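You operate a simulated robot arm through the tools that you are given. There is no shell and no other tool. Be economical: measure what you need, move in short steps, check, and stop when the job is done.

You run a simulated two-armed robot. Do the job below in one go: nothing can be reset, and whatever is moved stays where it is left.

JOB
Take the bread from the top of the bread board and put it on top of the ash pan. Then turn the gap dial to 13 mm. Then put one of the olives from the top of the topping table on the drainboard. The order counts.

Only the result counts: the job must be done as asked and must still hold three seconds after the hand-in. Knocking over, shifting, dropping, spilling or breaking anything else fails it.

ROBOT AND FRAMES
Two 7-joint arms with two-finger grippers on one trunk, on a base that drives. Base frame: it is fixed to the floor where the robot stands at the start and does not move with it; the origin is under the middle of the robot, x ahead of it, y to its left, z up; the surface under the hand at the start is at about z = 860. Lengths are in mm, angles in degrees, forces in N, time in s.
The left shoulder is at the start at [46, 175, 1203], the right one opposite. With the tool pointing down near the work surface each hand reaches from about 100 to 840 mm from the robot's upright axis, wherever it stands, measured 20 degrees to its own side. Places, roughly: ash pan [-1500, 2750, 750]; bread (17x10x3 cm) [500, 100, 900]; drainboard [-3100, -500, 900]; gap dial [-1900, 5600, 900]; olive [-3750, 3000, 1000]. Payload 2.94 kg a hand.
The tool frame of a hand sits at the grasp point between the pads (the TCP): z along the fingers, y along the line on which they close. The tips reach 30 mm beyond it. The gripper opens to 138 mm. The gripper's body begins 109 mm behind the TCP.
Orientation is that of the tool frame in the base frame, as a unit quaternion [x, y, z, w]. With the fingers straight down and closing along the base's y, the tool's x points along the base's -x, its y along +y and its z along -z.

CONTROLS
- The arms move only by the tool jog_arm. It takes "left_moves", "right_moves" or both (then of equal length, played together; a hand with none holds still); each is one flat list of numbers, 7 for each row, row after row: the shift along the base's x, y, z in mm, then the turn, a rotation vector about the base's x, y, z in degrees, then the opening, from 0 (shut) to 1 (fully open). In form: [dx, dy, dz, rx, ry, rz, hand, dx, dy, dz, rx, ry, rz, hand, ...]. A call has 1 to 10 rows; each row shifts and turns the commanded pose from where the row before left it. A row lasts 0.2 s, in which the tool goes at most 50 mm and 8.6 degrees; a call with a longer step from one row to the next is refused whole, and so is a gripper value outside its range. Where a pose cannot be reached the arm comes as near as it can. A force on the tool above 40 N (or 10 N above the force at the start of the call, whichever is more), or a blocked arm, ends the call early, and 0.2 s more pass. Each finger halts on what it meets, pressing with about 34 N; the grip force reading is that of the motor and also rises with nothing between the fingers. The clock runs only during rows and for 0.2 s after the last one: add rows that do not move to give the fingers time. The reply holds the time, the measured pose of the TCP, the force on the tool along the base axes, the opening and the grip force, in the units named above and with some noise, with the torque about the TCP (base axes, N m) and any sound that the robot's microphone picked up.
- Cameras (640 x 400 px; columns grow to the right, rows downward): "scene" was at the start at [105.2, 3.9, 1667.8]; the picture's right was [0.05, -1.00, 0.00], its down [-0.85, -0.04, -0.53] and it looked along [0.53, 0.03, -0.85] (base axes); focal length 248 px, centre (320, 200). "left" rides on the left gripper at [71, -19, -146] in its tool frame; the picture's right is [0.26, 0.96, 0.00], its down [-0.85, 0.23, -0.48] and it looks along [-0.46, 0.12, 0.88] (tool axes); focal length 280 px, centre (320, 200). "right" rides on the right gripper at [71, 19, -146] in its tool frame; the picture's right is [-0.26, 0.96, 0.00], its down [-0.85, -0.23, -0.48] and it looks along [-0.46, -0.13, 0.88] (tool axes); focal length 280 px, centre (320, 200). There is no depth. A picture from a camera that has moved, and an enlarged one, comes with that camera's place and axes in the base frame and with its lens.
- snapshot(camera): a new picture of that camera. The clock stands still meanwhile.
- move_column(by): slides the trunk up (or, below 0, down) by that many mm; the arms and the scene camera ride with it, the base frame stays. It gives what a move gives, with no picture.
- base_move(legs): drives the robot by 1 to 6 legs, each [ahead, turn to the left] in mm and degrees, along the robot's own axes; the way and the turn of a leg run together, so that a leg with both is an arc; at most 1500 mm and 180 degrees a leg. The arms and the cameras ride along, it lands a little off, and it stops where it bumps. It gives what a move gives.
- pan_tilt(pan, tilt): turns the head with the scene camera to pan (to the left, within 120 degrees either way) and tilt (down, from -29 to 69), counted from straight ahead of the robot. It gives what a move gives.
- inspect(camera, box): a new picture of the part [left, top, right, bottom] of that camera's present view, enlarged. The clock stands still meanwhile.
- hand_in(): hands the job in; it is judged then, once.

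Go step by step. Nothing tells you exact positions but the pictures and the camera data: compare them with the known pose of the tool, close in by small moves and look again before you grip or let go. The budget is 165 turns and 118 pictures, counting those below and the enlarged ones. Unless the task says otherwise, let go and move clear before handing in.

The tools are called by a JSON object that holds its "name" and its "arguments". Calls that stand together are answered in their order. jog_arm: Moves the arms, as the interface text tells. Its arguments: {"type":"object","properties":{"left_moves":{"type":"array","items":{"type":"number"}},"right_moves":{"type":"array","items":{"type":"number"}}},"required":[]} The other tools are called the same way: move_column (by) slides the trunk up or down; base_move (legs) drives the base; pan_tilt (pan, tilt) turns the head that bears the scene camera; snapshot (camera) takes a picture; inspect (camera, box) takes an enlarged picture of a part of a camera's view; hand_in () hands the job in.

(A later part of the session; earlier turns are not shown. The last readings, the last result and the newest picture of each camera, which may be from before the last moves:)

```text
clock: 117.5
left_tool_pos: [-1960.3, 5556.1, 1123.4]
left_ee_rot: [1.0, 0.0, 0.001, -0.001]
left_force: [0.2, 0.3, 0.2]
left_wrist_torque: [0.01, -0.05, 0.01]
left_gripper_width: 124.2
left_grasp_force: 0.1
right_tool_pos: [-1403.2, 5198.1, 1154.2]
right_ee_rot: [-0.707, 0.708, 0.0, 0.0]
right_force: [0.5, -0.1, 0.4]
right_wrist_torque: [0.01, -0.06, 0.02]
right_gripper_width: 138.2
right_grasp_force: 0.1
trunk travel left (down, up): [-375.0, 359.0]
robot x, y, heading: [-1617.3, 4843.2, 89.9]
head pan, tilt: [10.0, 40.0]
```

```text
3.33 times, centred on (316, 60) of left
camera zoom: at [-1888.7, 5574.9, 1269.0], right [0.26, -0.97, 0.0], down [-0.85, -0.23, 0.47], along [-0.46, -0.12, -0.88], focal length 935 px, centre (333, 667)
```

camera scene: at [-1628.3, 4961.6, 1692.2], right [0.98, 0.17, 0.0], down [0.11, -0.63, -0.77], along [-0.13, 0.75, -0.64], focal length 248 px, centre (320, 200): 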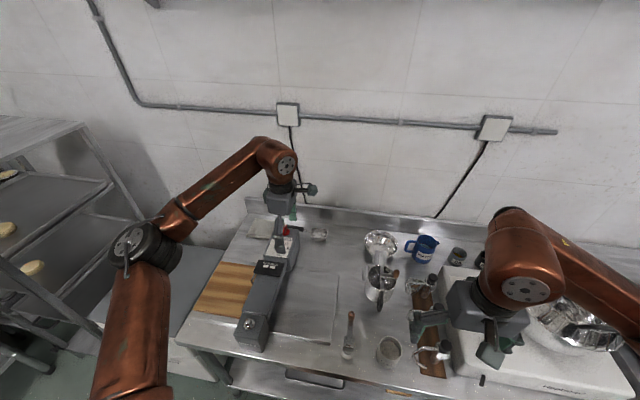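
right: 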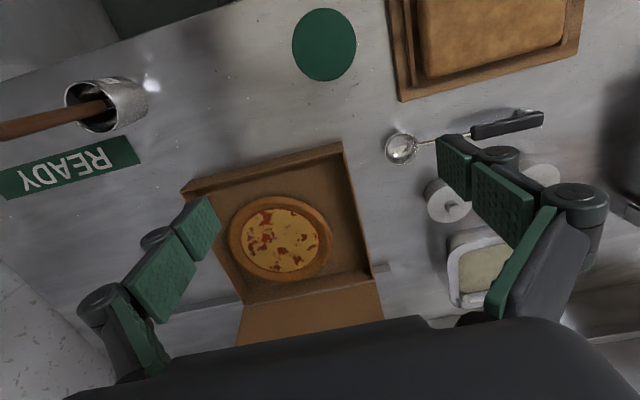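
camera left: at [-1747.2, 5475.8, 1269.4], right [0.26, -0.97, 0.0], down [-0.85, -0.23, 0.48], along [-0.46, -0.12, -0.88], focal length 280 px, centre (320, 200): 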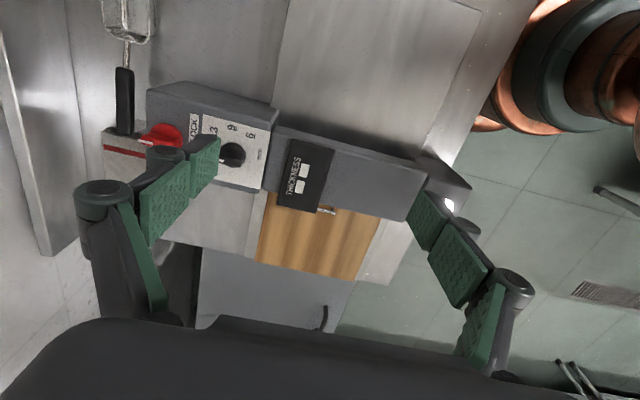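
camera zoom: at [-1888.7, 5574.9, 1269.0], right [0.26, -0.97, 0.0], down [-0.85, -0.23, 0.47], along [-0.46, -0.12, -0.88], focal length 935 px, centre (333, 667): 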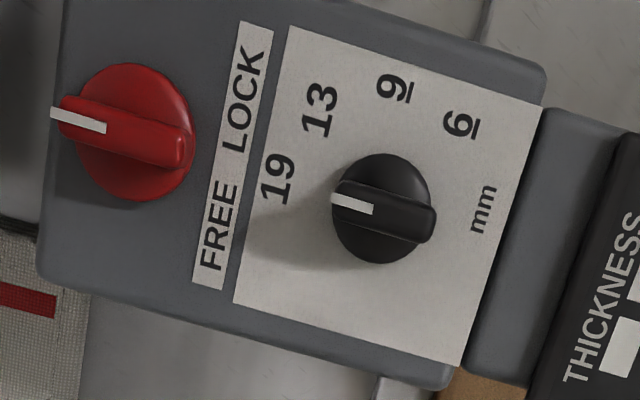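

The dial clearly points at 19, the 13 mark is 40° clockwise from it, and its base is at about [-1898, 5556, 914]. For wrist range I turn the robot 20° to the right first, with the left hand drawn back.

{"name": "jog_arm", "arguments": {"left_moves": [0, -40, 10, 0, 0, -8, 0.9, 0, -40, 10, 0, 0, -8, 0.9, 0, -40, 0, 0, 0, -8, 0.9, 0, -40, 0, 0, 0, -8, 0.9, 0, -40, 0, 0, 0, -8, 0.9, 0, -30, 0, 0, 0, -8, 0.9]}}

{"name": "base_move", "arguments": {"legs": [[0, -20]]}}

```text
clock: 119.0
left_tool_pos: [-1960.0, 5326.0, 1146.5]
left_ee_rot: [0.913, -0.407, 0.001, -0.001]
left_force: [0.3, 0.6, -0.5]
left_wrist_torque: [0.02, 0.02, 0.0]
left_gripper_width: 124.4
left_grasp_force: 0.0
right_tool_pos: [-1402.6, 5198.0, 1154.4]
right_ee_rot: [-0.706, 0.708, 0.001, 0.001]
right_force: [0.3, 0.1, 0.2]
right_wrist_torque: [-0.01, 0.01, 0.01]
right_gripper_width: 137.9
right_grasp_force: 0.1
trunk travel left (down, up): [-375.0, 359.0]
robot x, y, heading: [-1610.8, 4840.0, 90.0]
head pan, tilt: [10.0, 40.0]
```

```text
clock: 120.4
left_tool_pos: [-1774.8, 5414.5, 1144.8]
left_ee_rot: [0.831, -0.557, 0.001, -0.001]
left_force: [0.0, -0.4, 0.4]
left_wrist_torque: [-0.01, 0.04, 0.0]
left_gripper_width: 124.2
left_grasp_force: 0.2
right_tool_pos: [-1293.1, 5104.9, 1154.7]
right_ee_rot: [-0.574, 0.819, 0.001, 0.0]
right_force: [0.4, -0.7, -0.4]
right_wrist_torque: [0.03, 0.08, -0.03]
right_gripper_width: 138.1
right_grasp_force: 0.0
trunk travel left (down, up): [-375.0, 359.0]
robot x, y, heading: [-1616.9, 4844.6, 70.2]
head pan, tilt: [10.0, 40.0]
```

Now I bring the left hand over the dial, closing across the bar (along x), partly closed.

{"name": "jog_arm", "arguments": {"left_moves": [-30, 35, 0, 0, 0, -5, 0.6, -31, 36, 0, 0, 0, -5, 0.5, -31, 36, 0, 0, 0, -5, 0.4, -31, 35, 0, 0, 0, -5, 0.35, 0, 0, -40, 0, 0, 0, 0.35, 0, 0, -40, 0, 0, 0, 0.35, 0, 0, -40, 0, 0, 0, 0.35]}}

{"name": "snapshot", "arguments": {"camera": "left"}}

{"name": "inspect", "arguments": {"camera": "scene", "box": [170, 160, 330, 260]}}

```text
clock: 122.0
left_tool_pos: [-1899.0, 5557.6, 1022.9]
left_ee_rot: [0.721, -0.693, 0.0, -0.001]
left_force: [-0.9, 0.2, -0.4]
left_wrist_torque: [0.01, 0.02, 0.01]
left_gripper_width: 48.1
left_grasp_force: 0.2
right_tool_pos: [-1294.1, 5105.4, 1154.6]
right_ee_rot: [-0.574, 0.819, 0.0, 0.0]
right_force: [-0.4, 0.3, 0.0]
right_wrist_torque: [-0.02, 0.0, -0.03]
right_gripper_width: 137.9
right_grasp_force: 0.1
trunk travel left (down, up): [-375.0, 359.0]
robot x, y, heading: [-1616.6, 4842.6, 70.1]
head pan, tilt: [10.0, 40.0]
```

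```text
63 pictures are left
camera left: at [-1876.4, 5487.3, 1168.5], right [-0.95, -0.3, 0.0], down [-0.27, 0.84, 0.47], along [-0.14, 0.45, -0.88], focal length 280 px, centre (320, 200)
```

left: 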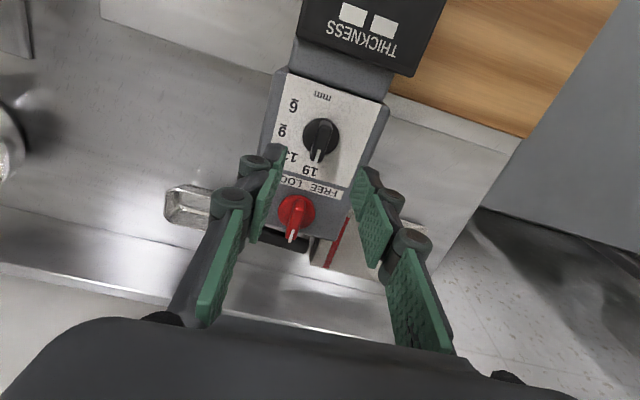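

```text
4.00 times, centred on (250, 210) of scene
camera zoom: at [-1588.0, 4959.7, 1692.2], right [0.99, -0.17, 0.0], down [-0.11, -0.63, -0.77], along [0.13, 0.75, -0.64], focal length 990 px, centre (600, 160)
```

zoom: 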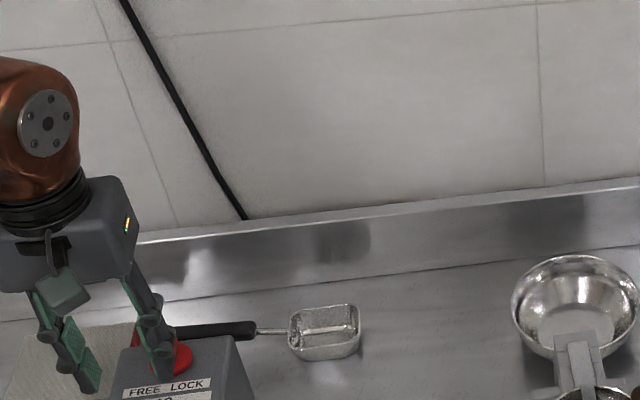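

{"name": "jog_arm", "arguments": {"left_moves": [2, -3, -20, 0, 0, 0, 0.35, 0, 0, -28, 0, 0, 0, 0.35, 0, 0, 0, 0, 0, 0, 0.35]}}

{"name": "inspect", "arguments": {"camera": "left", "box": [240, 80, 400, 180]}}

{"name": "pan_tilt", "arguments": {"pan": 40, "tilt": 45}}

{"name": "snapshot", "arguments": {"camera": "scene"}}

```text
clock: 122.8
left_tool_pos: [-1893.5, 5555.2, 976.5]
left_ee_rot: [0.721, -0.693, 0.0, -0.001]
left_force: [0.0, -0.2, 0.5]
left_wrist_torque: [0.04, 0.02, 0.0]
left_gripper_width: 48.2
left_grasp_force: 0.1
right_tool_pos: [-1293.5, 5105.2, 1154.6]
right_ee_rot: [-0.575, 0.818, 0.001, 0.0]
right_force: [0.7, -0.1, 0.2]
right_wrist_torque: [0.03, -0.01, 0.01]
right_gripper_width: 138.2
right_grasp_force: 0.1
trunk travel left (down, up): [-375.0, 359.0]
robot x, y, heading: [-1615.6, 4839.3, 70.1]
head pan, tilt: [10.0, 40.0]
```

```text
4.00 times, centred on (320, 130) of left
camera zoom: at [-1871.6, 5484.1, 1122.5], right [-0.95, -0.3, 0.0], down [-0.26, 0.84, 0.48], along [-0.14, 0.45, -0.88], focal length 1122 px, centre (320, 480)
```

zoom: 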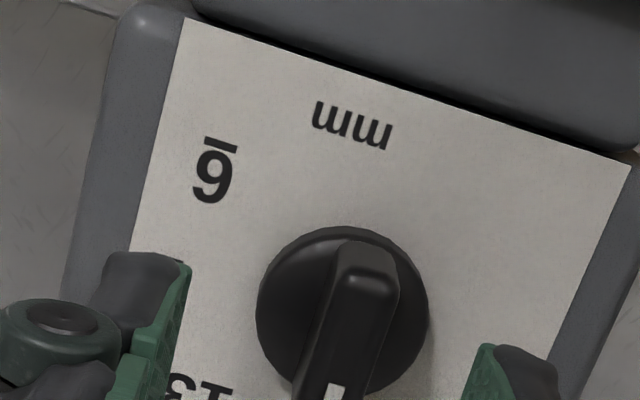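

```text
clock: 123.8
left_tool_pos: [-1894.2, 5554.8, 976.3]
left_ee_rot: [0.721, -0.693, 0.001, -0.001]
left_force: [0.0, -0.5, -0.5]
left_wrist_torque: [-0.01, 0.0, -0.01]
left_gripper_width: 48.3
left_grasp_force: 0.0
right_tool_pos: [-1293.4, 5105.5, 1154.8]
right_ee_rot: [-0.574, 0.819, 0.001, 0.0]
right_force: [0.9, -0.2, -0.2]
right_wrist_torque: [0.02, 0.01, 0.0]
right_gripper_width: 137.9
right_grasp_force: 0.1
trunk travel left (down, up): [-375.0, 359.0]
robot x, y, heading: [-1614.2, 4845.8, 70.1]
head pan, tilt: [40.0, 45.0]
```

```text
60 pictures are left
camera scene: at [-1630.0, 4951.7, 1685.0], right [0.94, 0.34, 0.0], down [0.24, -0.66, -0.71], along [-0.24, 0.66, -0.71], focal length 248 px, centre (320, 200)
```

scene: 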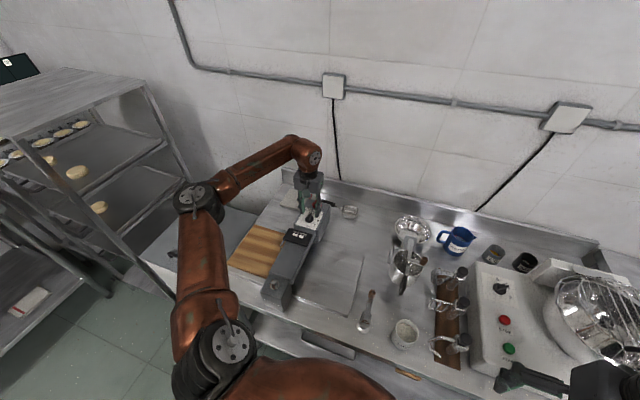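

The bar lies between the fingers; its centre is at about [-1897, 5552]. I centre on it, lower to the flange and close gently.

{"name": "jog_arm", "arguments": {"left_moves": [-3, -3, -10, 0, 0, 0, 0.35, 0, 0, -8, 0, 0, 0, 0.35, 0, 0, -4, 0, 0, 0, 0.35, 0, 0, 0, 0, 0, 0, 0.35]}}

{"name": "inspect", "arguments": {"camera": "left", "box": [240, 80, 400, 180]}}

{"name": "inspect", "arguments": {"camera": "scene", "box": [270, 180, 350, 230]}}

```text
clock: 124.8
left_tool_pos: [-1900.0, 5550.0, 955.3]
left_ee_rot: [0.721, -0.693, 0.001, 0.0]
left_force: [-0.9, 1.0, -0.2]
left_wrist_torque: [-0.01, 0.0, -0.01]
left_gripper_width: 48.3
left_grasp_force: 0.0
right_tool_pos: [-1293.6, 5105.0, 1153.9]
right_ee_rot: [-0.574, 0.819, 0.001, -0.001]
right_force: [0.3, -0.7, -0.6]
right_wrist_torque: [0.0, 0.01, -0.02]
right_gripper_width: 138.0
right_grasp_force: 0.0
trunk travel left (down, up): [-375.0, 359.0]
robot x, y, heading: [-1613.4, 4838.0, 70.4]
head pan, tilt: [40.0, 45.0]
```

```text
4.00 times, centred on (320, 130) of left
camera zoom: at [-1876.2, 5480.5, 1101.4], right [-0.95, -0.3, 0.0], down [-0.26, 0.84, 0.48], along [-0.14, 0.45, -0.88], focal length 1122 px, centre (320, 480)
```

zoom: 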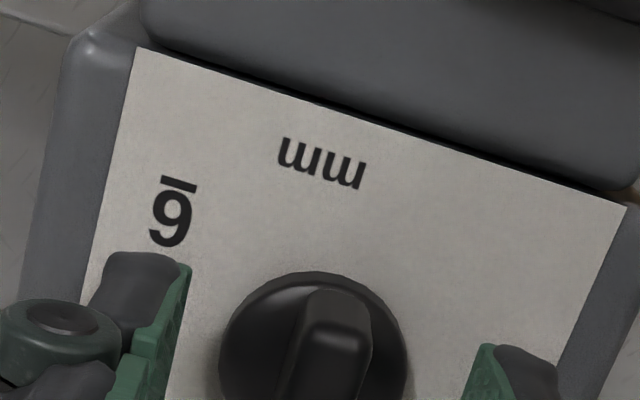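

```text
8.00 times, centred on (310, 205) of scene
camera zoom: at [-1630.0, 4951.7, 1685.0], right [0.94, 0.35, 0.0], down [0.24, -0.66, -0.71], along [-0.24, 0.66, -0.71], focal length 1980 px, centre (400, 160)
```

zoom: 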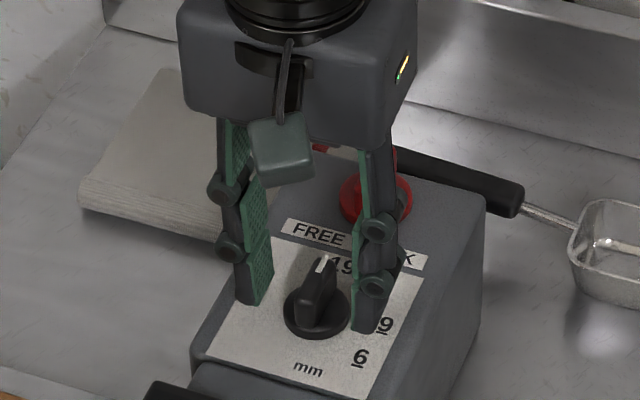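

The knob is centred between the tips. I lower 4 mm more and close on the bar.

{"name": "jog_arm", "arguments": {"left_moves": [0, 0, -4, 0, 0, 0, 0.25, 0, 0, 0, 0, 0, 0, 0.15, 0, 0, 0, 0, 0, 0, 0.05, 0, 0, 0, 0, 0, 0, 0.0, 0, 0, 0, 0, 0, 0, 0.0, 0, 0, 0, 0, 0, 0, 0.0]}}

{"name": "inspect", "arguments": {"camera": "scene", "box": [270, 180, 350, 230]}}

```text
clock: 126.2
left_tool_pos: [-1899.1, 5551.0, 951.0]
left_ee_rot: [0.721, -0.693, 0.001, 0.0]
left_force: [-0.1, -0.6, -0.9]
left_wrist_torque: [0.04, 0.03, -0.83]
left_gripper_width: 12.2
left_grasp_force: 38.8
right_tool_pos: [-1294.4, 5106.3, 1155.7]
right_ee_rot: [-0.575, 0.818, 0.001, 0.0]
right_force: [-0.6, 1.3, -1.2]
right_wrist_torque: [0.03, -0.03, 0.0]
right_gripper_width: 138.2
right_grasp_force: 0.0
trunk travel left (down, up): [-375.0, 359.0]
robot x, y, heading: [-1614.2, 4842.1, 70.0]
head pan, tilt: [40.0, 45.0]
```

```text
8.00 times, centred on (310, 205) of scene
camera zoom: at [-1630.2, 4951.7, 1684.9], right [0.94, 0.35, 0.0], down [0.24, -0.66, -0.71], along [-0.24, 0.66, -0.71], focal length 1980 px, centre (400, 160)
```

zoom: 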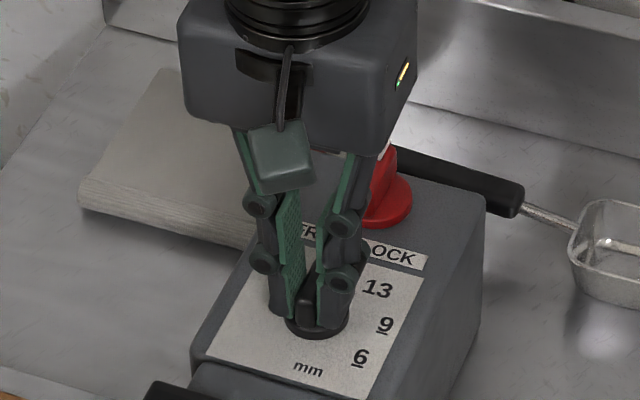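

The bar is gripped (12 mm). I test a 10° clockwise turn and watch the torque.

{"name": "jog_arm", "arguments": {"left_moves": [0, 0, 0, 0, 0, -5, 0.0, 0, 0, 0, 0, 0, -5, 0.0, 0, 0, 0, 0, 0, 0, 0.0]}}

{"name": "inspect", "arguments": {"camera": "scene", "box": [270, 180, 350, 230]}}

```text
clock: 127.0
left_tool_pos: [-1899.6, 5551.0, 951.6]
left_ee_rot: [-0.658, 0.753, -0.001, 0.001]
left_force: [-4.6, 7.1, 1.7]
left_wrist_torque: [-0.77, 0.23, 0.01]
left_gripper_width: 11.7
left_grasp_force: 38.7
right_tool_pos: [-1293.6, 5106.7, 1154.7]
right_ee_rot: [-0.574, 0.819, 0.0, -0.001]
right_force: [-0.8, -0.9, -0.6]
right_wrist_torque: [-0.01, 0.03, -0.01]
right_gripper_width: 137.6
right_grasp_force: 0.0
trunk travel left (down, up): [-375.0, 359.0]
robot x, y, heading: [-1613.1, 4842.3, 70.3]
head pan, tilt: [40.0, 45.0]
```

```text
8.00 times, centred on (310, 205) of scene
camera zoom: at [-1630.6, 4952.4, 1684.9], right [0.94, 0.35, 0.0], down [0.24, -0.66, -0.71], along [-0.24, 0.66, -0.71], focal length 1980 px, centre (400, 160)
```

zoom: 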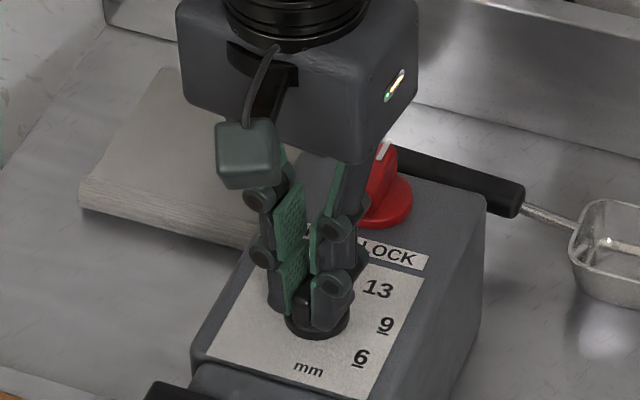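

It turns without resistance. I continue by another 30°.

{"name": "jog_arm", "arguments": {"left_moves": [0, 0, 0, 0, 0, -5, 0.0, 0, 0, 0, 0, 0, -5, 0.0, 0, 0, 0, 0, 0, -5, 0.0, 0, 0, 0, 0, 0, -5, 0.0, 0, 0, 0, 0, 0, -5, 0.0, 0, 0, 0, 0, 0, -5, 0.0, 0, 0, 0, 0, 0, 0, 0.0]}}

{"name": "inspect", "arguments": {"camera": "scene", "box": [270, 180, 350, 230]}}

```text
clock: 128.6
left_tool_pos: [-1900.6, 5551.7, 951.9]
left_ee_rot: [-0.59, 0.808, -0.001, 0.0]
left_force: [-12.3, 10.4, 5.2]
left_wrist_torque: [0.42, 0.27, 0.02]
left_gripper_width: 11.7
left_grasp_force: 38.6
left hand out of reach, approached as far as the arm can: row 3, 4, 5, 6
right_tool_pos: [-1294.7, 5106.2, 1154.8]
right_ee_rot: [-0.575, 0.818, 0.001, -0.001]
right_force: [0.0, 0.5, 0.4]
right_wrist_torque: [-0.03, -0.01, 0.01]
right_gripper_width: 138.2
right_grasp_force: 0.1
trunk travel left (down, up): [-375.0, 359.0]
robot x, y, heading: [-1616.5, 4840.1, 70.2]
head pan, tilt: [40.0, 45.0]
```

```text
8.00 times, centred on (310, 205) of scene
camera zoom: at [-1631.9, 4952.6, 1684.9], right [0.94, 0.35, 0.0], down [0.25, -0.66, -0.71], along [-0.24, 0.66, -0.71], focal length 1980 px, centre (400, 160)
```

zoom: 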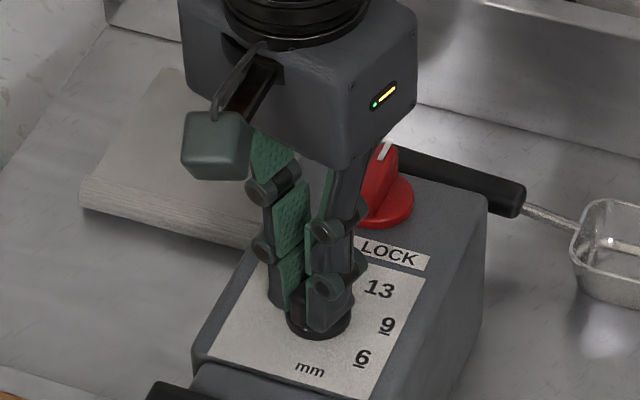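

The left wrist ran into its limit at 20°, so the dial is halfway. I let go, lift and retract the left hand, and turn the robot left so that the right hand, with the mirrored wrist range, can finish.

{"name": "jog_arm", "arguments": {"left_moves": [0, 0, 0, 0, 0, 0, 0.15, 0, 0, 0, 0, 0, 0, 0.3, 0, 0, 0, 0, 0, 0, 0.3, 0, 0, 30, 0, 0, 0, 0.3, 0, 0, 45, 0, 0, 0, 0.4, 0, 0, 45, 0, 0, 0, 0.5, 0, 0, 45, 0, 0, 0, 0.5]}}

{"name": "jog_arm", "arguments": {"left_moves": [10, -30, 10, 0, 0, 5, 0.6, 15, -40, 0, 0, 0, 5, 0.6, 15, -40, 0, 0, 0, 5, 0.6, 15, -40, 0, 0, 0, 5, 0.6, 15, -40, 0, 0, 0, 5, 0.6, 15, -40, 0, 0, 0, 5, 0.6, 15, -40, 0, 0, 0, 5, 0.6, 15, -40, 0, 0, 0, 5, 0.6]}}

{"name": "base_move", "arguments": {"legs": [[0, 52]]}}

{"name": "pan_tilt", "arguments": {"pan": -10, "tilt": 45}}

{"name": "snapshot", "arguments": {"camera": "scene"}}

```text
clock: 130.2
left_tool_pos: [-1899.9, 5547.2, 1118.3]
left_ee_rot: [-0.591, 0.807, 0.0, -0.001]
left_force: [0.4, -0.2, -0.3]
left_wrist_torque: [0.06, 0.09, 0.01]
left_gripper_width: 68.8
left_grasp_force: 0.0
right_tool_pos: [-1294.8, 5104.9, 1154.7]
right_ee_rot: [-0.575, 0.818, 0.002, 0.0]
right_force: [-1.0, -0.6, -0.5]
right_wrist_torque: [-0.02, 0.03, -0.02]
right_gripper_width: 138.3
right_grasp_force: 0.1
trunk travel left (down, up): [-375.0, 359.0]
robot x, y, heading: [-1618.0, 4841.8, 69.9]
head pan, tilt: [40.0, 45.0]
```

```text
clock: 132.0
left_tool_pos: [-1779.3, 5241.6, 1126.0]
left_ee_rot: [0.831, -0.556, 0.0, -0.001]
left_force: [0.7, 0.1, 0.0]
left_wrist_torque: [0.02, 0.05, -0.01]
left_gripper_width: 82.6
left_grasp_force: 0.0
right_tool_pos: [-1292.8, 5105.4, 1153.8]
right_ee_rot: [-0.574, 0.819, 0.001, -0.001]
right_force: [-0.2, 0.2, -0.4]
right_wrist_torque: [-0.03, 0.06, 0.06]
right_gripper_width: 138.3
right_grasp_force: 0.0
trunk travel left (down, up): [-375.0, 359.0]
robot x, y, heading: [-1619.7, 4842.6, 70.3]
head pan, tilt: [40.0, 45.0]
```

```text
clock: 134.8
left_tool_pos: [-2033.1, 4948.9, 1126.2]
left_ee_rot: [0.992, -0.127, 0.0, -0.001]
left_force: [-0.5, 0.8, -0.6]
left_wrist_torque: [0.02, 0.0, -0.03]
left_gripper_width: 82.8
left_grasp_force: 0.1
right_tool_pos: [-1632.7, 5255.7, 1155.0]
right_ee_rot: [0.88, -0.475, 0.0, 0.0]
right_force: [1.3, 0.5, -0.7]
right_wrist_torque: [0.01, 0.0, 0.0]
right_gripper_width: 138.1
right_grasp_force: 0.1
trunk travel left (down, up): [-375.0, 359.0]
robot x, y, heading: [-1612.3, 4842.4, 123.4]
head pan, tilt: [40.0, 45.0]
```

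```text
clock: 135.9
left_tool_pos: [-2032.6, 4949.2, 1125.8]
left_ee_rot: [0.992, -0.127, -0.001, -0.001]
left_force: [-0.5, 0.3, 0.1]
left_wrist_torque: [0.02, 0.0, 0.0]
left_gripper_width: 82.9
left_grasp_force: 0.1
right_tool_pos: [-1633.9, 5256.1, 1154.1]
right_ee_rot: [0.88, -0.474, 0.0, 0.002]
right_force: [0.0, -1.0, -0.3]
right_wrist_torque: [0.02, -0.03, 0.01]
right_gripper_width: 138.0
right_grasp_force: 0.0
trunk travel left (down, up): [-375.0, 359.0]
robot x, y, heading: [-1612.6, 4841.1, 123.2]
head pan, tilt: [-10.0, 45.0]
```

```text
54 pictures are left
camera scene: at [-1665.6, 4945.9, 1685.0], right [0.92, 0.4, 0.0], down [0.28, -0.65, -0.71], along [-0.28, 0.65, -0.71], focal length 248 px, centre (320, 200)
```

scene: 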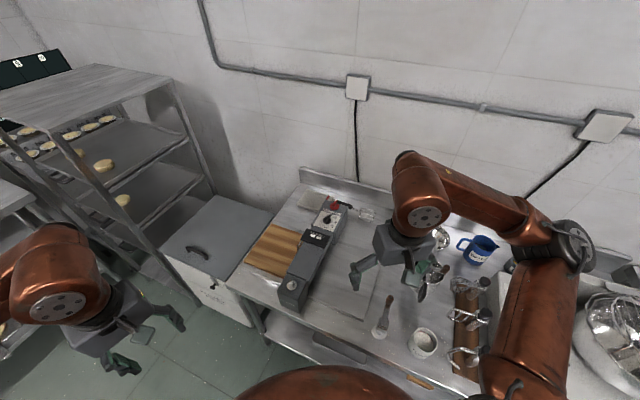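

{"name": "inspect", "arguments": {"camera": "scene", "box": [290, 190, 370, 240]}}

{"name": "jog_arm", "arguments": {"right_moves": [-25, 28, 0, 0, 0, -5.1, 0.9, -26, 28, 0, 0, 0, -5.1, 0.8, -26, 28, 0, 0, 0, -5.1, 0.7, -26, 28, 0, 0, 0, -5.1, 0.6, -26, 28, 0, 0, 0, -5.1, 0.5, -26, 28, 0, 0, 0, -5.1, 0.45, -26, 28, 0, 0, 0, -5.1, 0.4, -26, 28, 0, 0, 0, -5.1, 0.35, -26, 28, 0, 0, 0, -5.1, 0.35, -26, 28, 0, 0, 0, -5.1, 0.35]}}

```text
8.00 times, centred on (330, 215) of scene
camera zoom: at [-1665.6, 4945.9, 1685.0], right [0.92, 0.4, 0.0], down [0.28, -0.65, -0.71], along [-0.28, 0.65, -0.71], focal length 1980 px, centre (240, 80)
```

zoom: 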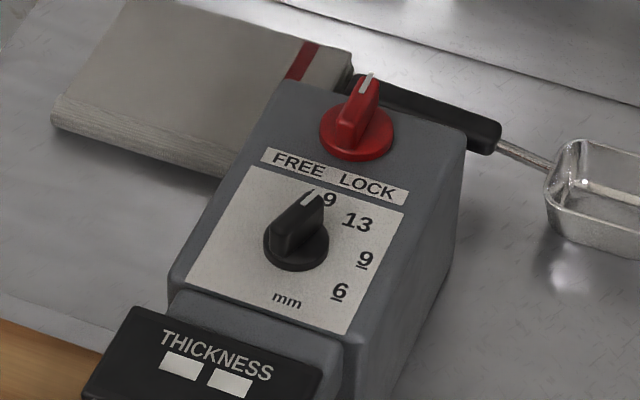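

```text
clock: 138.1
left_tool_pos: [-2033.7, 4949.0, 1125.6]
left_ee_rot: [0.992, -0.127, 0.0, -0.001]
left_force: [-0.6, -0.3, 0.3]
left_wrist_torque: [0.01, -0.06, 0.01]
left_gripper_width: 82.7
left_grasp_force: 0.1
right_tool_pos: [-1893.6, 5532.8, 1156.3]
right_ee_rot: [-0.589, 0.808, 0.001, 0.002]
right_force: [-0.4, -0.3, 0.0]
right_wrist_torque: [-0.01, -0.03, 0.02]
right_gripper_width: 48.4
right_grasp_force: 0.2
trunk travel left (down, up): [-375.0, 359.0]
robot x, y, heading: [-1611.7, 4842.9, 123.4]
head pan, tilt: [-10.0, 45.0]
```

The dial turned about 20° and stayed there. I bring the right hand over it and look from its camera.

{"name": "jog_arm", "arguments": {"right_moves": [-4, 18, -30, 0, 0, 0, 0.35, 0, 0, -45, 0, 0, 0, 0.35, 0, 0, -45, 0, 0, 0, 0.35, 0, 0, -30, 0, 0, 0, 0.35, 0, 0, -30, 0, 0, 0, 0.35, 0, 0, 0, 0, 0, 0, 0.35]}}

{"name": "inspect", "arguments": {"camera": "right", "box": [200, 50, 440, 200]}}

{"name": "inspect", "arguments": {"camera": "scene", "box": [290, 190, 370, 240]}}

```text
clock: 139.5
left_tool_pos: [-2033.0, 4949.1, 1125.0]
left_ee_rot: [0.992, -0.127, 0.0, -0.001]
left_force: [0.5, 0.3, -0.4]
left_wrist_torque: [0.01, -0.02, 0.02]
left_gripper_width: 83.0
left_grasp_force: 0.0
right_tool_pos: [-1895.3, 5555.2, 975.1]
right_ee_rot: [-0.59, 0.807, 0.001, 0.0]
right_force: [0.2, 0.0, 0.2]
right_wrist_torque: [0.02, -0.01, 0.04]
right_gripper_width: 48.5
right_grasp_force: 0.1
trunk travel left (down, up): [-375.0, 359.0]
robot x, y, heading: [-1613.6, 4841.0, 123.2]
head pan, tilt: [-10.0, 45.0]
```

```text
2.67 times, centred on (320, 125) of right
camera zoom: at [-1936.1, 5492.8, 1121.0], right [-0.84, 0.54, 0.0], down [0.48, 0.74, 0.48], along [0.26, 0.4, -0.88], focal length 748 px, centre (320, 400)
```

zoom: 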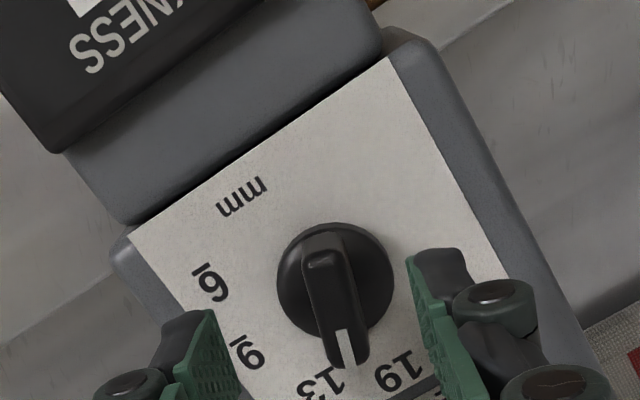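

```text
8.00 times, centred on (330, 215) of scene
camera zoom: at [-1665.9, 4945.1, 1685.1], right [0.92, 0.4, 0.0], down [0.28, -0.65, -0.71], along [-0.28, 0.65, -0.71], focal length 1980 px, centre (240, 80)
```

zoom: 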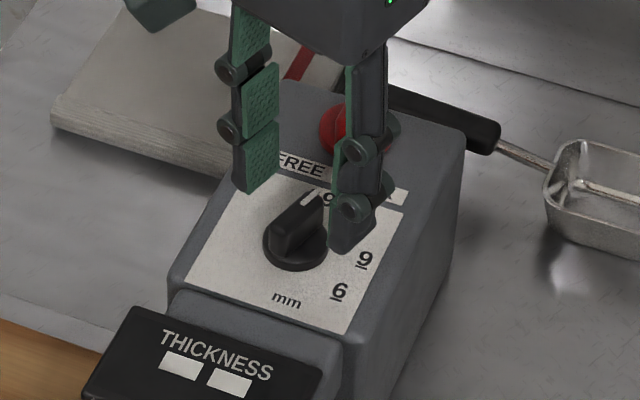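

The bar is aligned between the fingers; I correct by 4 mm, lower to TCP 951 and close.

{"name": "jog_arm", "arguments": {"right_moves": [-4, 2, -10, 0, 0, 0, 0.35, 0, 0, -8, 0, 0, 0, 0.35, 0, 0, -6, 0, 0, 0, 0.35, 0, 0, 0, 0, 0, 0, 0.25, 0, 0, 0, 0, 0, 0, 0.15, 0, 0, 0, 0, 0, 0, 0.05, 0, 0, 0, 0, 0, 0, 0, 0, 0, 0, 0, 0, 0, 0, 0, 0, 0, 0, 0, 0, 0]}}

{"name": "inspect", "arguments": {"camera": "scene", "box": [290, 190, 370, 240]}}

```text
clock: 141.5
left_tool_pos: [-2032.8, 4948.6, 1125.4]
left_ee_rot: [0.992, -0.127, 0.0, -0.001]
left_force: [0.2, -0.2, -0.4]
left_wrist_torque: [-0.02, -0.02, 0.03]
left_gripper_width: 82.9
left_grasp_force: 0.2
right_tool_pos: [-1899.0, 5555.4, 949.3]
right_ee_rot: [-0.59, 0.807, 0.0, 0.0]
right_force: [1.8, -3.5, -2.1]
right_wrist_torque: [-0.04, -0.07, 0.0]
right_gripper_width: 11.4
right_grasp_force: 38.1
trunk travel left (down, up): [-375.0, 359.0]
robot x, y, heading: [-1614.6, 4843.9, 123.2]
head pan, tilt: [-10.0, 45.0]
```

```text
8.00 times, centred on (330, 215) of scene
camera zoom: at [-1665.6, 4945.9, 1684.9], right [0.92, 0.4, 0.0], down [0.28, -0.65, -0.71], along [-0.28, 0.65, -0.71], focal length 1980 px, centre (240, 80)
```

zoom: 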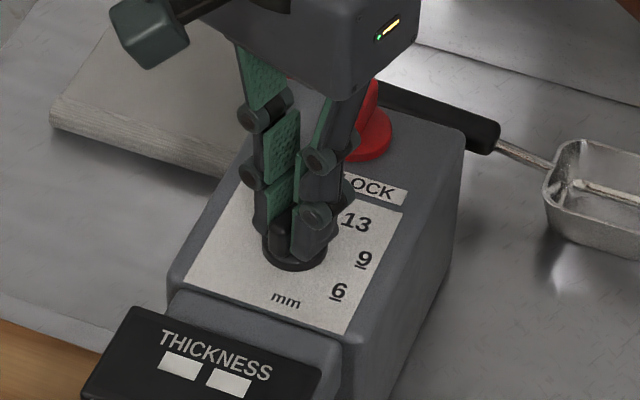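

Gripped again; I turn the last 20° clockwise.

{"name": "jog_arm", "arguments": {"right_moves": [0, 0, 0, 0, 0, -5, 0, 0, 0, 0, 0, 0, -5, 0, 0, 0, 0, 0, 0, -5, 0, 0, 0, 0, 0, 0, -5.3, 0, 0, 0, 0, 0, 0, 0, 0, 0, 0, 0, 0, 0, 0, 0]}}

```text
clock: 142.9
left_tool_pos: [-2032.3, 4948.7, 1125.6]
left_ee_rot: [0.992, -0.128, 0.001, -0.002]
left_force: [-0.4, 0.6, -0.9]
left_wrist_torque: [0.03, -0.01, -0.03]
left_gripper_width: 82.8
left_grasp_force: 0.1
right_tool_pos: [-1900.1, 5555.9, 948.6]
right_ee_rot: [-0.437, 0.899, -0.001, 0.001]
right_force: [10.3, -8.9, -7.8]
right_wrist_torque: [-0.37, -0.16, 0.0]
right_gripper_width: 11.7
right_grasp_force: 38.5
trunk travel left (down, up): [-375.0, 359.0]
robot x, y, heading: [-1612.9, 4841.1, 123.1]
head pan, tilt: [-10.0, 45.0]
```

{"name": "jog_arm", "arguments": {"right_moves": [0, 0, 0, 0, 0, 0, 0.15, 0, 0, 0, 0, 0, 0, 0.3, 0, 0, 0, 0, 0, 0, 0.35, 0, 0, 0, 0, 0, 0, 0.35, 0, 0, 30, 0, 0, 0, 0.4, 0, 0, 45, 0, 0, 0, 0.5, 0, 0, 45, 0, 0, 0, 0.6]}}

{"name": "inspect", "arguments": {"camera": "right", "box": [200, 50, 440, 200]}}

{"name": "inspect", "arguments": {"camera": "scene", "box": [290, 190, 370, 240]}}

```text
clock: 144.5
left_tool_pos: [-2033.5, 4948.6, 1126.1]
left_ee_rot: [0.992, -0.127, 0.0, -0.001]
left_force: [0.5, 0.3, 0.1]
left_wrist_torque: [0.05, 0.03, 0.0]
left_gripper_width: 82.8
left_grasp_force: 0.1
right_tool_pos: [-1898.9, 5555.3, 1072.1]
right_ee_rot: [-0.438, 0.899, 0.001, 0.0]
right_force: [0.3, -0.2, 0.4]
right_wrist_torque: [0.05, 0.01, -0.02]
right_gripper_width: 82.9
right_grasp_force: 0.0
trunk travel left (down, up): [-375.0, 359.0]
robot x, y, heading: [-1613.4, 4841.2, 123.3]
head pan, tilt: [-10.0, 45.0]
```

```text
2.67 times, centred on (320, 125) of right
camera zoom: at [-1959.6, 5511.6, 1218.5], right [-0.6, 0.8, 0.0], down [0.7, 0.53, 0.48], along [0.38, 0.29, -0.88], focal length 748 px, centre (320, 400)
```

zoom: 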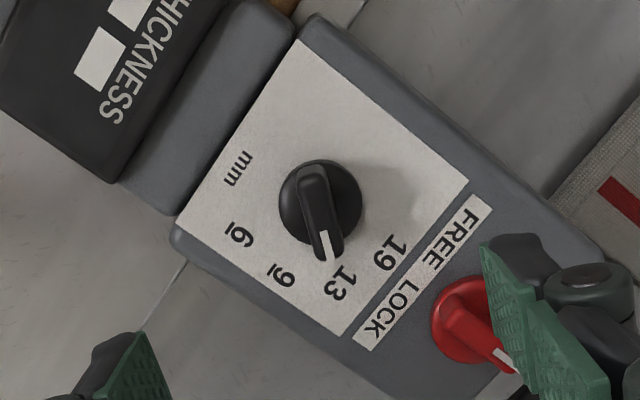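

```text
8.00 times, centred on (330, 215) of scene
camera zoom: at [-1665.6, 4944.5, 1685.1], right [0.92, 0.4, 0.0], down [0.28, -0.65, -0.71], along [-0.28, 0.65, -0.71], focal length 1980 px, centre (240, 80)
```

zoom: 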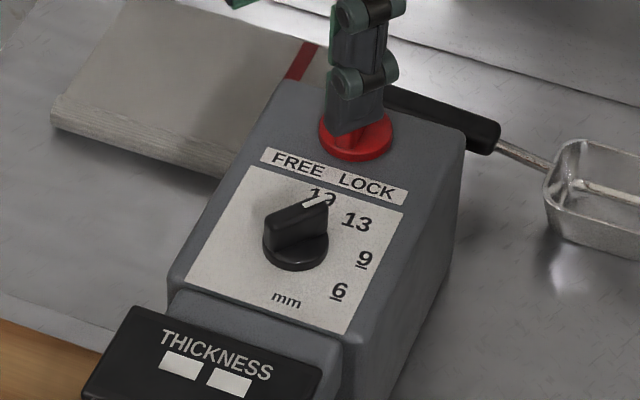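

The pointer now sits on 13 (about 40°, measured within 1-2°). I retract the right hand and look for the way to the topping table near [-3750, 3000].

{"name": "jog_arm", "arguments": {"right_moves": [0, 0, 40, 0, 0, 0, 0.6, 26, -30, 20, 0, 0, 7.5, 0.6, 29, -33, 10, 0, 0, 7.5, 0.6, 29, -33, 10, 0, 0, 7.5, 0.6, 29, -33, 0, 0, 0, 7.5, 0.6, 29, -33, 0, 0, 0, 7.5, 0.6, 29, -33, 0, 0, 0, 7.5, 0.6, 29, -33, 0, 0, 0, 7.5, 0.6, 29, -33, 0, 0, 0, 7.5, 0.6, 29, -33, 0, 0, 0, 7.5, 0.6]}}

{"name": "pan_tilt", "arguments": {"pan": 85, "tilt": 20}}

{"name": "snapshot", "arguments": {"camera": "scene"}}

```text
clock: 146.7
left_tool_pos: [-2032.0, 4948.8, 1127.5]
left_ee_rot: [0.992, -0.127, 0.001, -0.001]
left_force: [0.7, 1.1, -0.2]
left_wrist_torque: [0.0, 0.01, 0.02]
left_gripper_width: 83.0
left_grasp_force: 0.1
right_tool_pos: [-1642.2, 5263.3, 1150.3]
right_ee_rot: [0.865, -0.503, 0.0, 0.001]
right_force: [-0.6, -0.2, -1.5]
right_wrist_torque: [0.03, 0.02, -0.01]
right_gripper_width: 82.8
right_grasp_force: 0.0
trunk travel left (down, up): [-375.0, 359.0]
robot x, y, heading: [-1619.0, 4840.9, 123.5]
head pan, tilt: [-10.0, 45.0]
```

```text
clock: 148.4
left_tool_pos: [-2033.4, 4949.3, 1125.5]
left_ee_rot: [0.992, -0.127, 0.0, -0.001]
left_force: [-0.2, 0.3, -0.4]
left_wrist_torque: [-0.04, 0.02, 0.01]
left_gripper_width: 82.7
left_grasp_force: 0.1
right_tool_pos: [-1643.8, 5263.7, 1150.2]
right_ee_rot: [0.864, -0.504, 0.0, 0.001]
right_force: [0.0, 0.2, -0.5]
right_wrist_torque: [0.0, 0.0, 0.0]
right_gripper_width: 82.9
right_grasp_force: 0.1
trunk travel left (down, up): [-375.0, 359.0]
robot x, y, heading: [-1618.3, 4844.1, 123.0]
head pan, tilt: [85.0, 20.0]
```

```text
47 pictures are left
camera scene: at [-1715.4, 4827.1, 1723.6], right [-0.47, 0.88, 0.0], down [0.3, 0.16, -0.94], along [-0.83, -0.45, -0.34], focal length 248 px, centre (320, 200)
```

scene: 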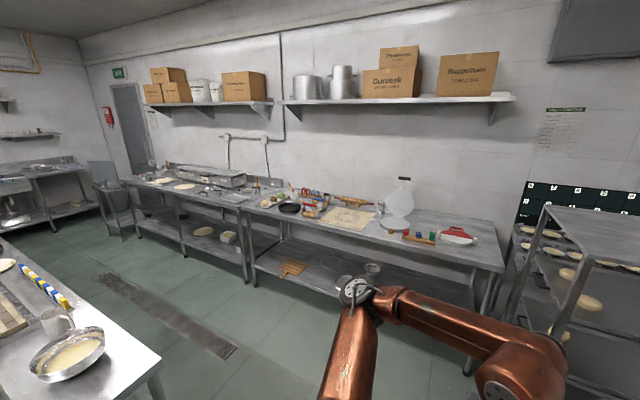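

The topping counter is along the west wall with its front edge at x≈-3290, and the olive spot is near its joint. I drive round the island's end into the west aisle.

{"name": "base_move", "arguments": {"legs": [[0, 77], [1150, 0], [0, 70], [1250, 0], [0, -90]]}}

{"name": "pan_tilt", "arguments": {"pan": 0, "tilt": 35}}

{"name": "snapshot", "arguments": {"camera": "scene"}}

```text
clock: 170.4
left_tool_pos: [-3043.7, 2938.8, 1125.3]
left_ee_rot: [0.946, 0.323, -0.001, -0.001]
left_force: [-0.2, 0.8, 0.5]
left_wrist_torque: [-0.02, -0.02, 0.01]
left_gripper_width: 82.8
left_grasp_force: 0.0
right_tool_pos: [-3053.3, 3439.5, 1149.2]
right_ee_rot: [0.997, -0.071, 0.0, 0.0]
right_force: [0.7, -0.1, 0.3]
right_wrist_torque: [-0.02, 0.0, -0.03]
right_gripper_width: 82.5
right_grasp_force: 0.0
trunk travel left (down, up): [-375.0, 359.0]
robot x, y, heading: [-2703.9, 3205.8, 175.5]
head pan, tilt: [85.0, 20.0]
```

```text
clock: 172.0
left_tool_pos: [-3042.7, 2940.0, 1127.1]
left_ee_rot: [0.946, 0.323, -0.001, -0.001]
left_force: [1.0, -0.2, 0.7]
left_wrist_torque: [0.01, 0.02, 0.03]
left_gripper_width: 82.7
left_grasp_force: 0.1
right_tool_pos: [-3053.9, 3439.6, 1149.9]
right_ee_rot: [0.997, -0.072, 0.0, 0.001]
right_force: [0.3, 0.1, 0.5]
right_wrist_torque: [-0.01, -0.03, -0.01]
right_gripper_width: 82.8
right_grasp_force: 0.0
trunk travel left (down, up): [-375.0, 359.0]
robot x, y, heading: [-2703.1, 3201.6, 175.6]
head pan, tilt: [0.0, 35.0]
```

```text
46 pictures are left
camera scene: at [-2825.3, 3213.2, 1699.8], right [0.08, 1.0, 0.0], down [0.57, -0.04, -0.82], along [-0.82, 0.06, -0.57], focal length 248 px, centre (320, 200)
```

scene: 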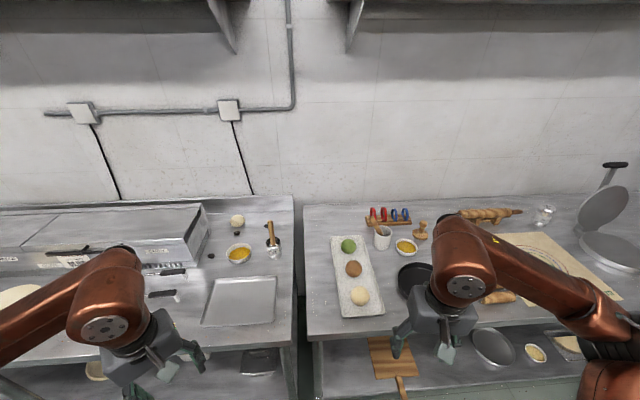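

Dark small things lie on the left table near (236, 233) and (211, 255). I enlarge.

{"name": "inspect", "arguments": {"camera": "scene", "box": [190, 200, 302, 270]}}

```text
5.71 times, centred on (246, 235) of scene
camera zoom: at [-2825.3, 3213.2, 1699.8], right [0.08, 1.0, 0.0], down [0.57, -0.04, -0.82], along [-0.82, 0.06, -0.57], focal length 1414 px, centre (743, 0)
```

zoom: 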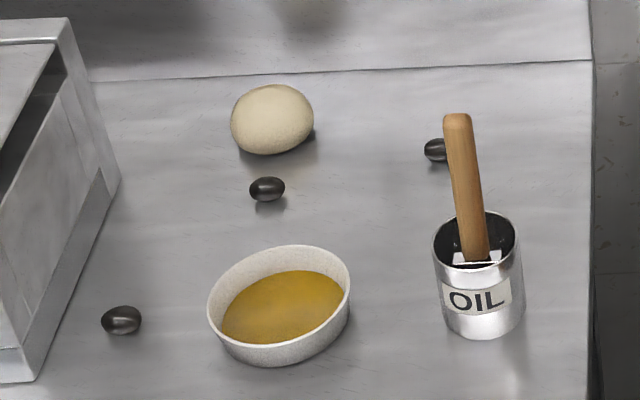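

Three loose olives are visible. The nearest one, A, at about [-3620, 2786], is the best reachable; I move closer and turn the left hand to close along x.

{"name": "base_move", "arguments": {"legs": [[0, 43.5], [240, 0], [0, -39]]}}

{"name": "jog_arm", "arguments": {"left_moves": [0, 0, 0, 0, 0, 8, 0.6, 0, 0, 0, 0, 0, 8, 0.5, 0, 0, 0, 0, 0, 8, 0.5, 0, 0, 0, 0, 0, 8, 0.5, -40, 0, 0, 0, 0, 8, 0.5, -40, 0, 0, 0, 0, 8, 0.5, -40, 0, 0, 0, 0, 4, 0.5, -40, 0, 0, 0, 0, 0, 0.5, -40, 0, 0, 0, 0, 0, 0.5]}}

{"name": "snapshot", "arguments": {"camera": "left"}}

{"name": "snapshot", "arguments": {"camera": "scene"}}

```text
clock: 177.6
left_tool_pos: [-3225.4, 2771.5, 1125.2]
left_ee_rot: [0.939, 0.345, 0.001, -0.001]
left_force: [-0.5, -0.9, -0.8]
left_wrist_torque: [-0.08, 0.06, -0.01]
left_gripper_width: 82.8
left_grasp_force: 0.0
right_tool_pos: [-3257.3, 3270.7, 1149.8]
right_ee_rot: [0.999, -0.047, 0.0, 0.0]
right_force: [-0.4, 0.3, -0.5]
right_wrist_torque: [-0.04, -0.01, -0.01]
right_gripper_width: 82.7
right_grasp_force: 0.0
trunk travel left (down, up): [-375.0, 359.0]
robot x, y, heading: [-2899.2, 3051.6, 178.3]
head pan, tilt: [0.0, 35.0]
```

```text
clock: 179.6
left_tool_pos: [-3425.1, 2775.0, 1126.1]
left_ee_rot: [0.693, 0.721, -0.001, 0.001]
left_force: [-0.4, 0.6, -0.3]
left_wrist_torque: [0.0, -0.02, 0.02]
left_gripper_width: 68.9
left_grasp_force: 0.0
right_tool_pos: [-3259.6, 3270.5, 1149.2]
right_ee_rot: [0.999, -0.047, 0.0, 0.0]
right_force: [0.0, 0.3, -0.1]
right_wrist_torque: [-0.01, -0.04, -0.03]
right_gripper_width: 82.9
right_grasp_force: 0.1
trunk travel left (down, up): [-375.0, 359.0]
robot x, y, heading: [-2893.1, 3051.3, 178.4]
head pan, tilt: [0.0, 35.0]
```

```text
44 pictures are left
camera left: at [-3446.5, 2844.7, 1271.4], right [0.95, 0.3, 0.0], down [0.27, -0.84, 0.48], along [0.14, -0.45, -0.88], focal length 280 px, centre (320, 200)
```

left: 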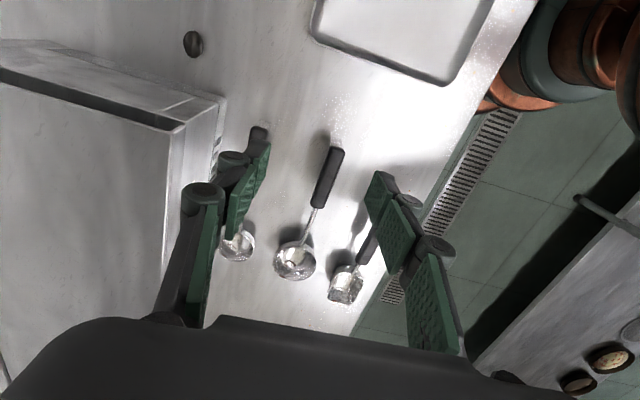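

```text
43 pictures are left
camera scene: at [-3020.6, 3056.4, 1699.6], right [0.03, 1.0, 0.0], down [0.57, -0.02, -0.82], along [-0.82, 0.02, -0.57], focal length 248 px, centre (320, 200)
```

scene: 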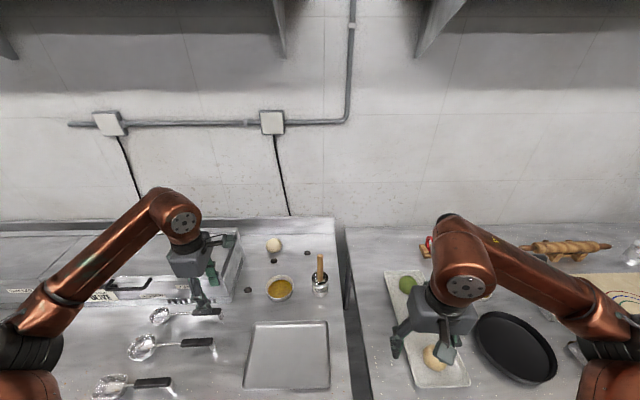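

Triangulation puts the olive at about [-3565, 2815, 940], so this table is higher. I move the hand nearly over it and look again.

{"name": "jog_arm", "arguments": {"left_moves": [-35, 10, 0, 0, 0, -1.5, 0.5, -35, 10, 0, 0, 0, -1, 0.45, -35, 10, 0, 0, 0, 0, 0.4, -35, 10, 0, 0, 0, 0, 0.4, 0, 0, -30, 0, 0, 0, 0.4]}}

{"name": "snapshot", "arguments": {"camera": "left"}}

{"name": "inspect", "arguments": {"camera": "scene", "box": [180, 220, 308, 300]}}

```text
clock: 180.8
left_tool_pos: [-3564.9, 2811.7, 1097.8]
left_ee_rot: [0.707, 0.707, 0.0, -0.001]
left_force: [-0.5, -0.6, -0.5]
left_wrist_torque: [0.09, -0.02, 0.0]
left_gripper_width: 55.1
left_grasp_force: 0.0
right_tool_pos: [-3256.8, 3268.3, 1150.2]
right_ee_rot: [0.999, -0.047, 0.0, 0.0]
right_force: [-0.2, -0.6, 0.2]
right_wrist_torque: [0.07, -0.02, 0.02]
right_gripper_width: 83.0
right_grasp_force: 0.0
trunk travel left (down, up): [-375.0, 359.0]
robot x, y, heading: [-2896.8, 3052.8, 178.3]
head pan, tilt: [0.0, 35.0]
```

```text
42 pictures are left
camera left: at [-3582.2, 2881.8, 1242.9], right [0.97, 0.26, 0.0], down [0.23, -0.85, 0.47], along [0.12, -0.46, -0.88], focal length 280 px, centre (320, 200)
```

left: 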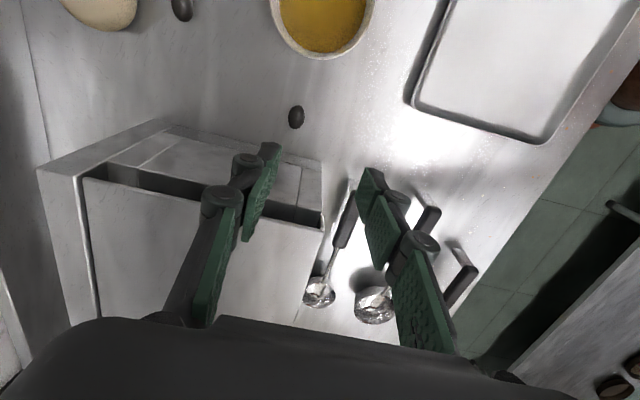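

```text
5.00 times, centred on (244, 260) of scene
camera zoom: at [-3019.3, 3053.3, 1699.7], right [0.03, 1.0, 0.0], down [0.57, -0.02, -0.82], along [-0.82, 0.02, -0.57], focal length 1237 px, centre (700, -100)
```

zoom: 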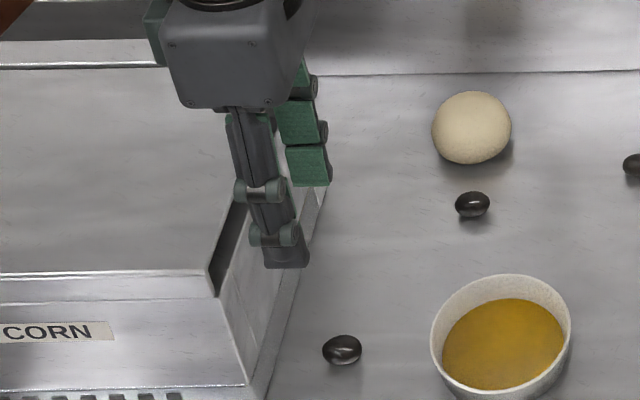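

The olive is at about [-3593, 2801, 888], with the bin unit 46 mm to its side. I move over it and lower to TCP 945.

{"name": "jog_arm", "arguments": {"left_moves": [-14, -6, -30, 0, 0, 0, 0.4, -14, -5, -40, 0, 0, 0, 0.4, 0, 0, -40, 0, 0, 0, 0.4, 0, 0, -40, 0, 0, 0, 0.4, 0, 0, 0, 0, 0, 0, 0.4]}}

{"name": "snapshot", "arguments": {"camera": "left"}}

{"name": "inspect", "arguments": {"camera": "scene", "box": [180, 220, 308, 300]}}

```text
clock: 182.0
left_tool_pos: [-3588.5, 2797.4, 944.4]
left_ee_rot: [0.708, 0.706, -0.001, 0.0]
left_force: [-0.1, -0.2, 1.5]
left_wrist_torque: [0.01, 0.0, -0.03]
left_gripper_width: 55.2
left_grasp_force: 0.0
right_tool_pos: [-3256.7, 3271.5, 1148.8]
right_ee_rot: [0.999, -0.048, -0.001, 0.001]
right_force: [0.0, 0.2, -0.4]
right_wrist_torque: [0.0, 0.0, -0.01]
right_gripper_width: 82.6
right_grasp_force: 0.1
trunk travel left (down, up): [-375.0, 359.0]
robot x, y, heading: [-2898.9, 3054.1, 178.1]
head pan, tilt: [0.0, 35.0]
```

```text
40 pictures are left
camera left: at [-3606.7, 2868.2, 1090.6], right [0.97, 0.26, 0.0], down [0.23, -0.85, 0.48], along [0.12, -0.46, -0.88], focal length 280 px, centre (320, 200)
```

left: 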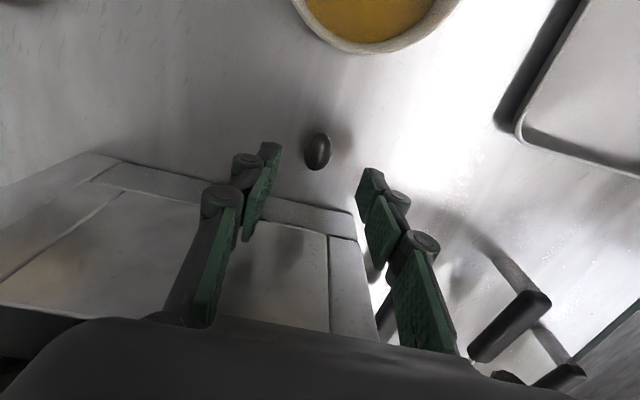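

```text
5.00 times, centred on (244, 260) of scene
camera zoom: at [-3018.3, 3056.1, 1699.9], right [0.03, 1.0, 0.0], down [0.57, -0.02, -0.82], along [-0.82, 0.02, -0.57], focal length 1237 px, centre (700, -100)
```

zoom: 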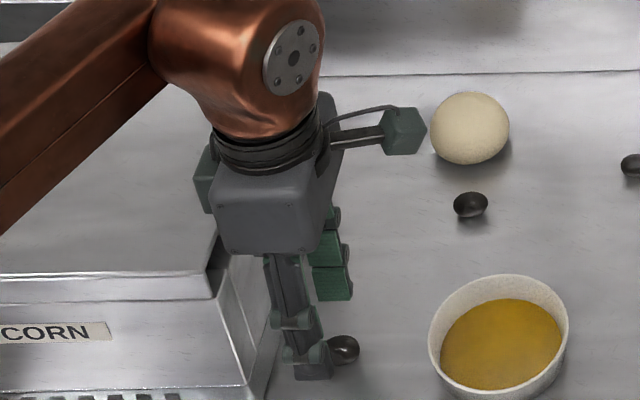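

The olive sits between the fingers. I lower step by step, watching the force.

{"name": "jog_arm", "arguments": {"left_moves": [-1, 3, -15, 0, 0, 0, 0.4, 0, 0, -8, 0, 0, 0, 0.4, 0, 0, 0, 0, 0, 0, 0.4]}}

{"name": "snapshot", "arguments": {"camera": "left"}}

```text
clock: 182.8
left_tool_pos: [-3592.8, 2801.8, 926.2]
left_ee_rot: [0.707, 0.707, -0.004, -0.003]
left_force: [-9.9, -6.7, 28.9]
left_wrist_torque: [-0.6, -1.65, -0.6]
left_gripper_width: 55.2
left_grasp_force: 0.0
right_tool_pos: [-3256.1, 3270.8, 1151.1]
right_ee_rot: [0.999, -0.048, -0.001, 0.001]
right_force: [0.7, 0.2, -0.7]
right_wrist_torque: [-0.03, -0.02, -0.04]
right_gripper_width: 82.8
right_grasp_force: 0.0
trunk travel left (down, up): [-375.0, 359.0]
robot x, y, heading: [-2894.3, 3045.6, 178.4]
head pan, tilt: [0.0, 35.0]
```

```text
38 pictures are left
camera left: at [-3609.3, 2871.8, 1072.6], right [0.97, 0.26, -0.01], down [0.23, -0.85, 0.47], along [0.12, -0.46, -0.88], focal length 280 px, centre (320, 200)
```

left: 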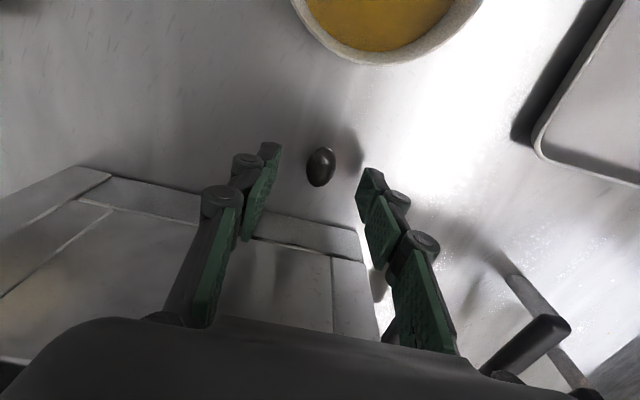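

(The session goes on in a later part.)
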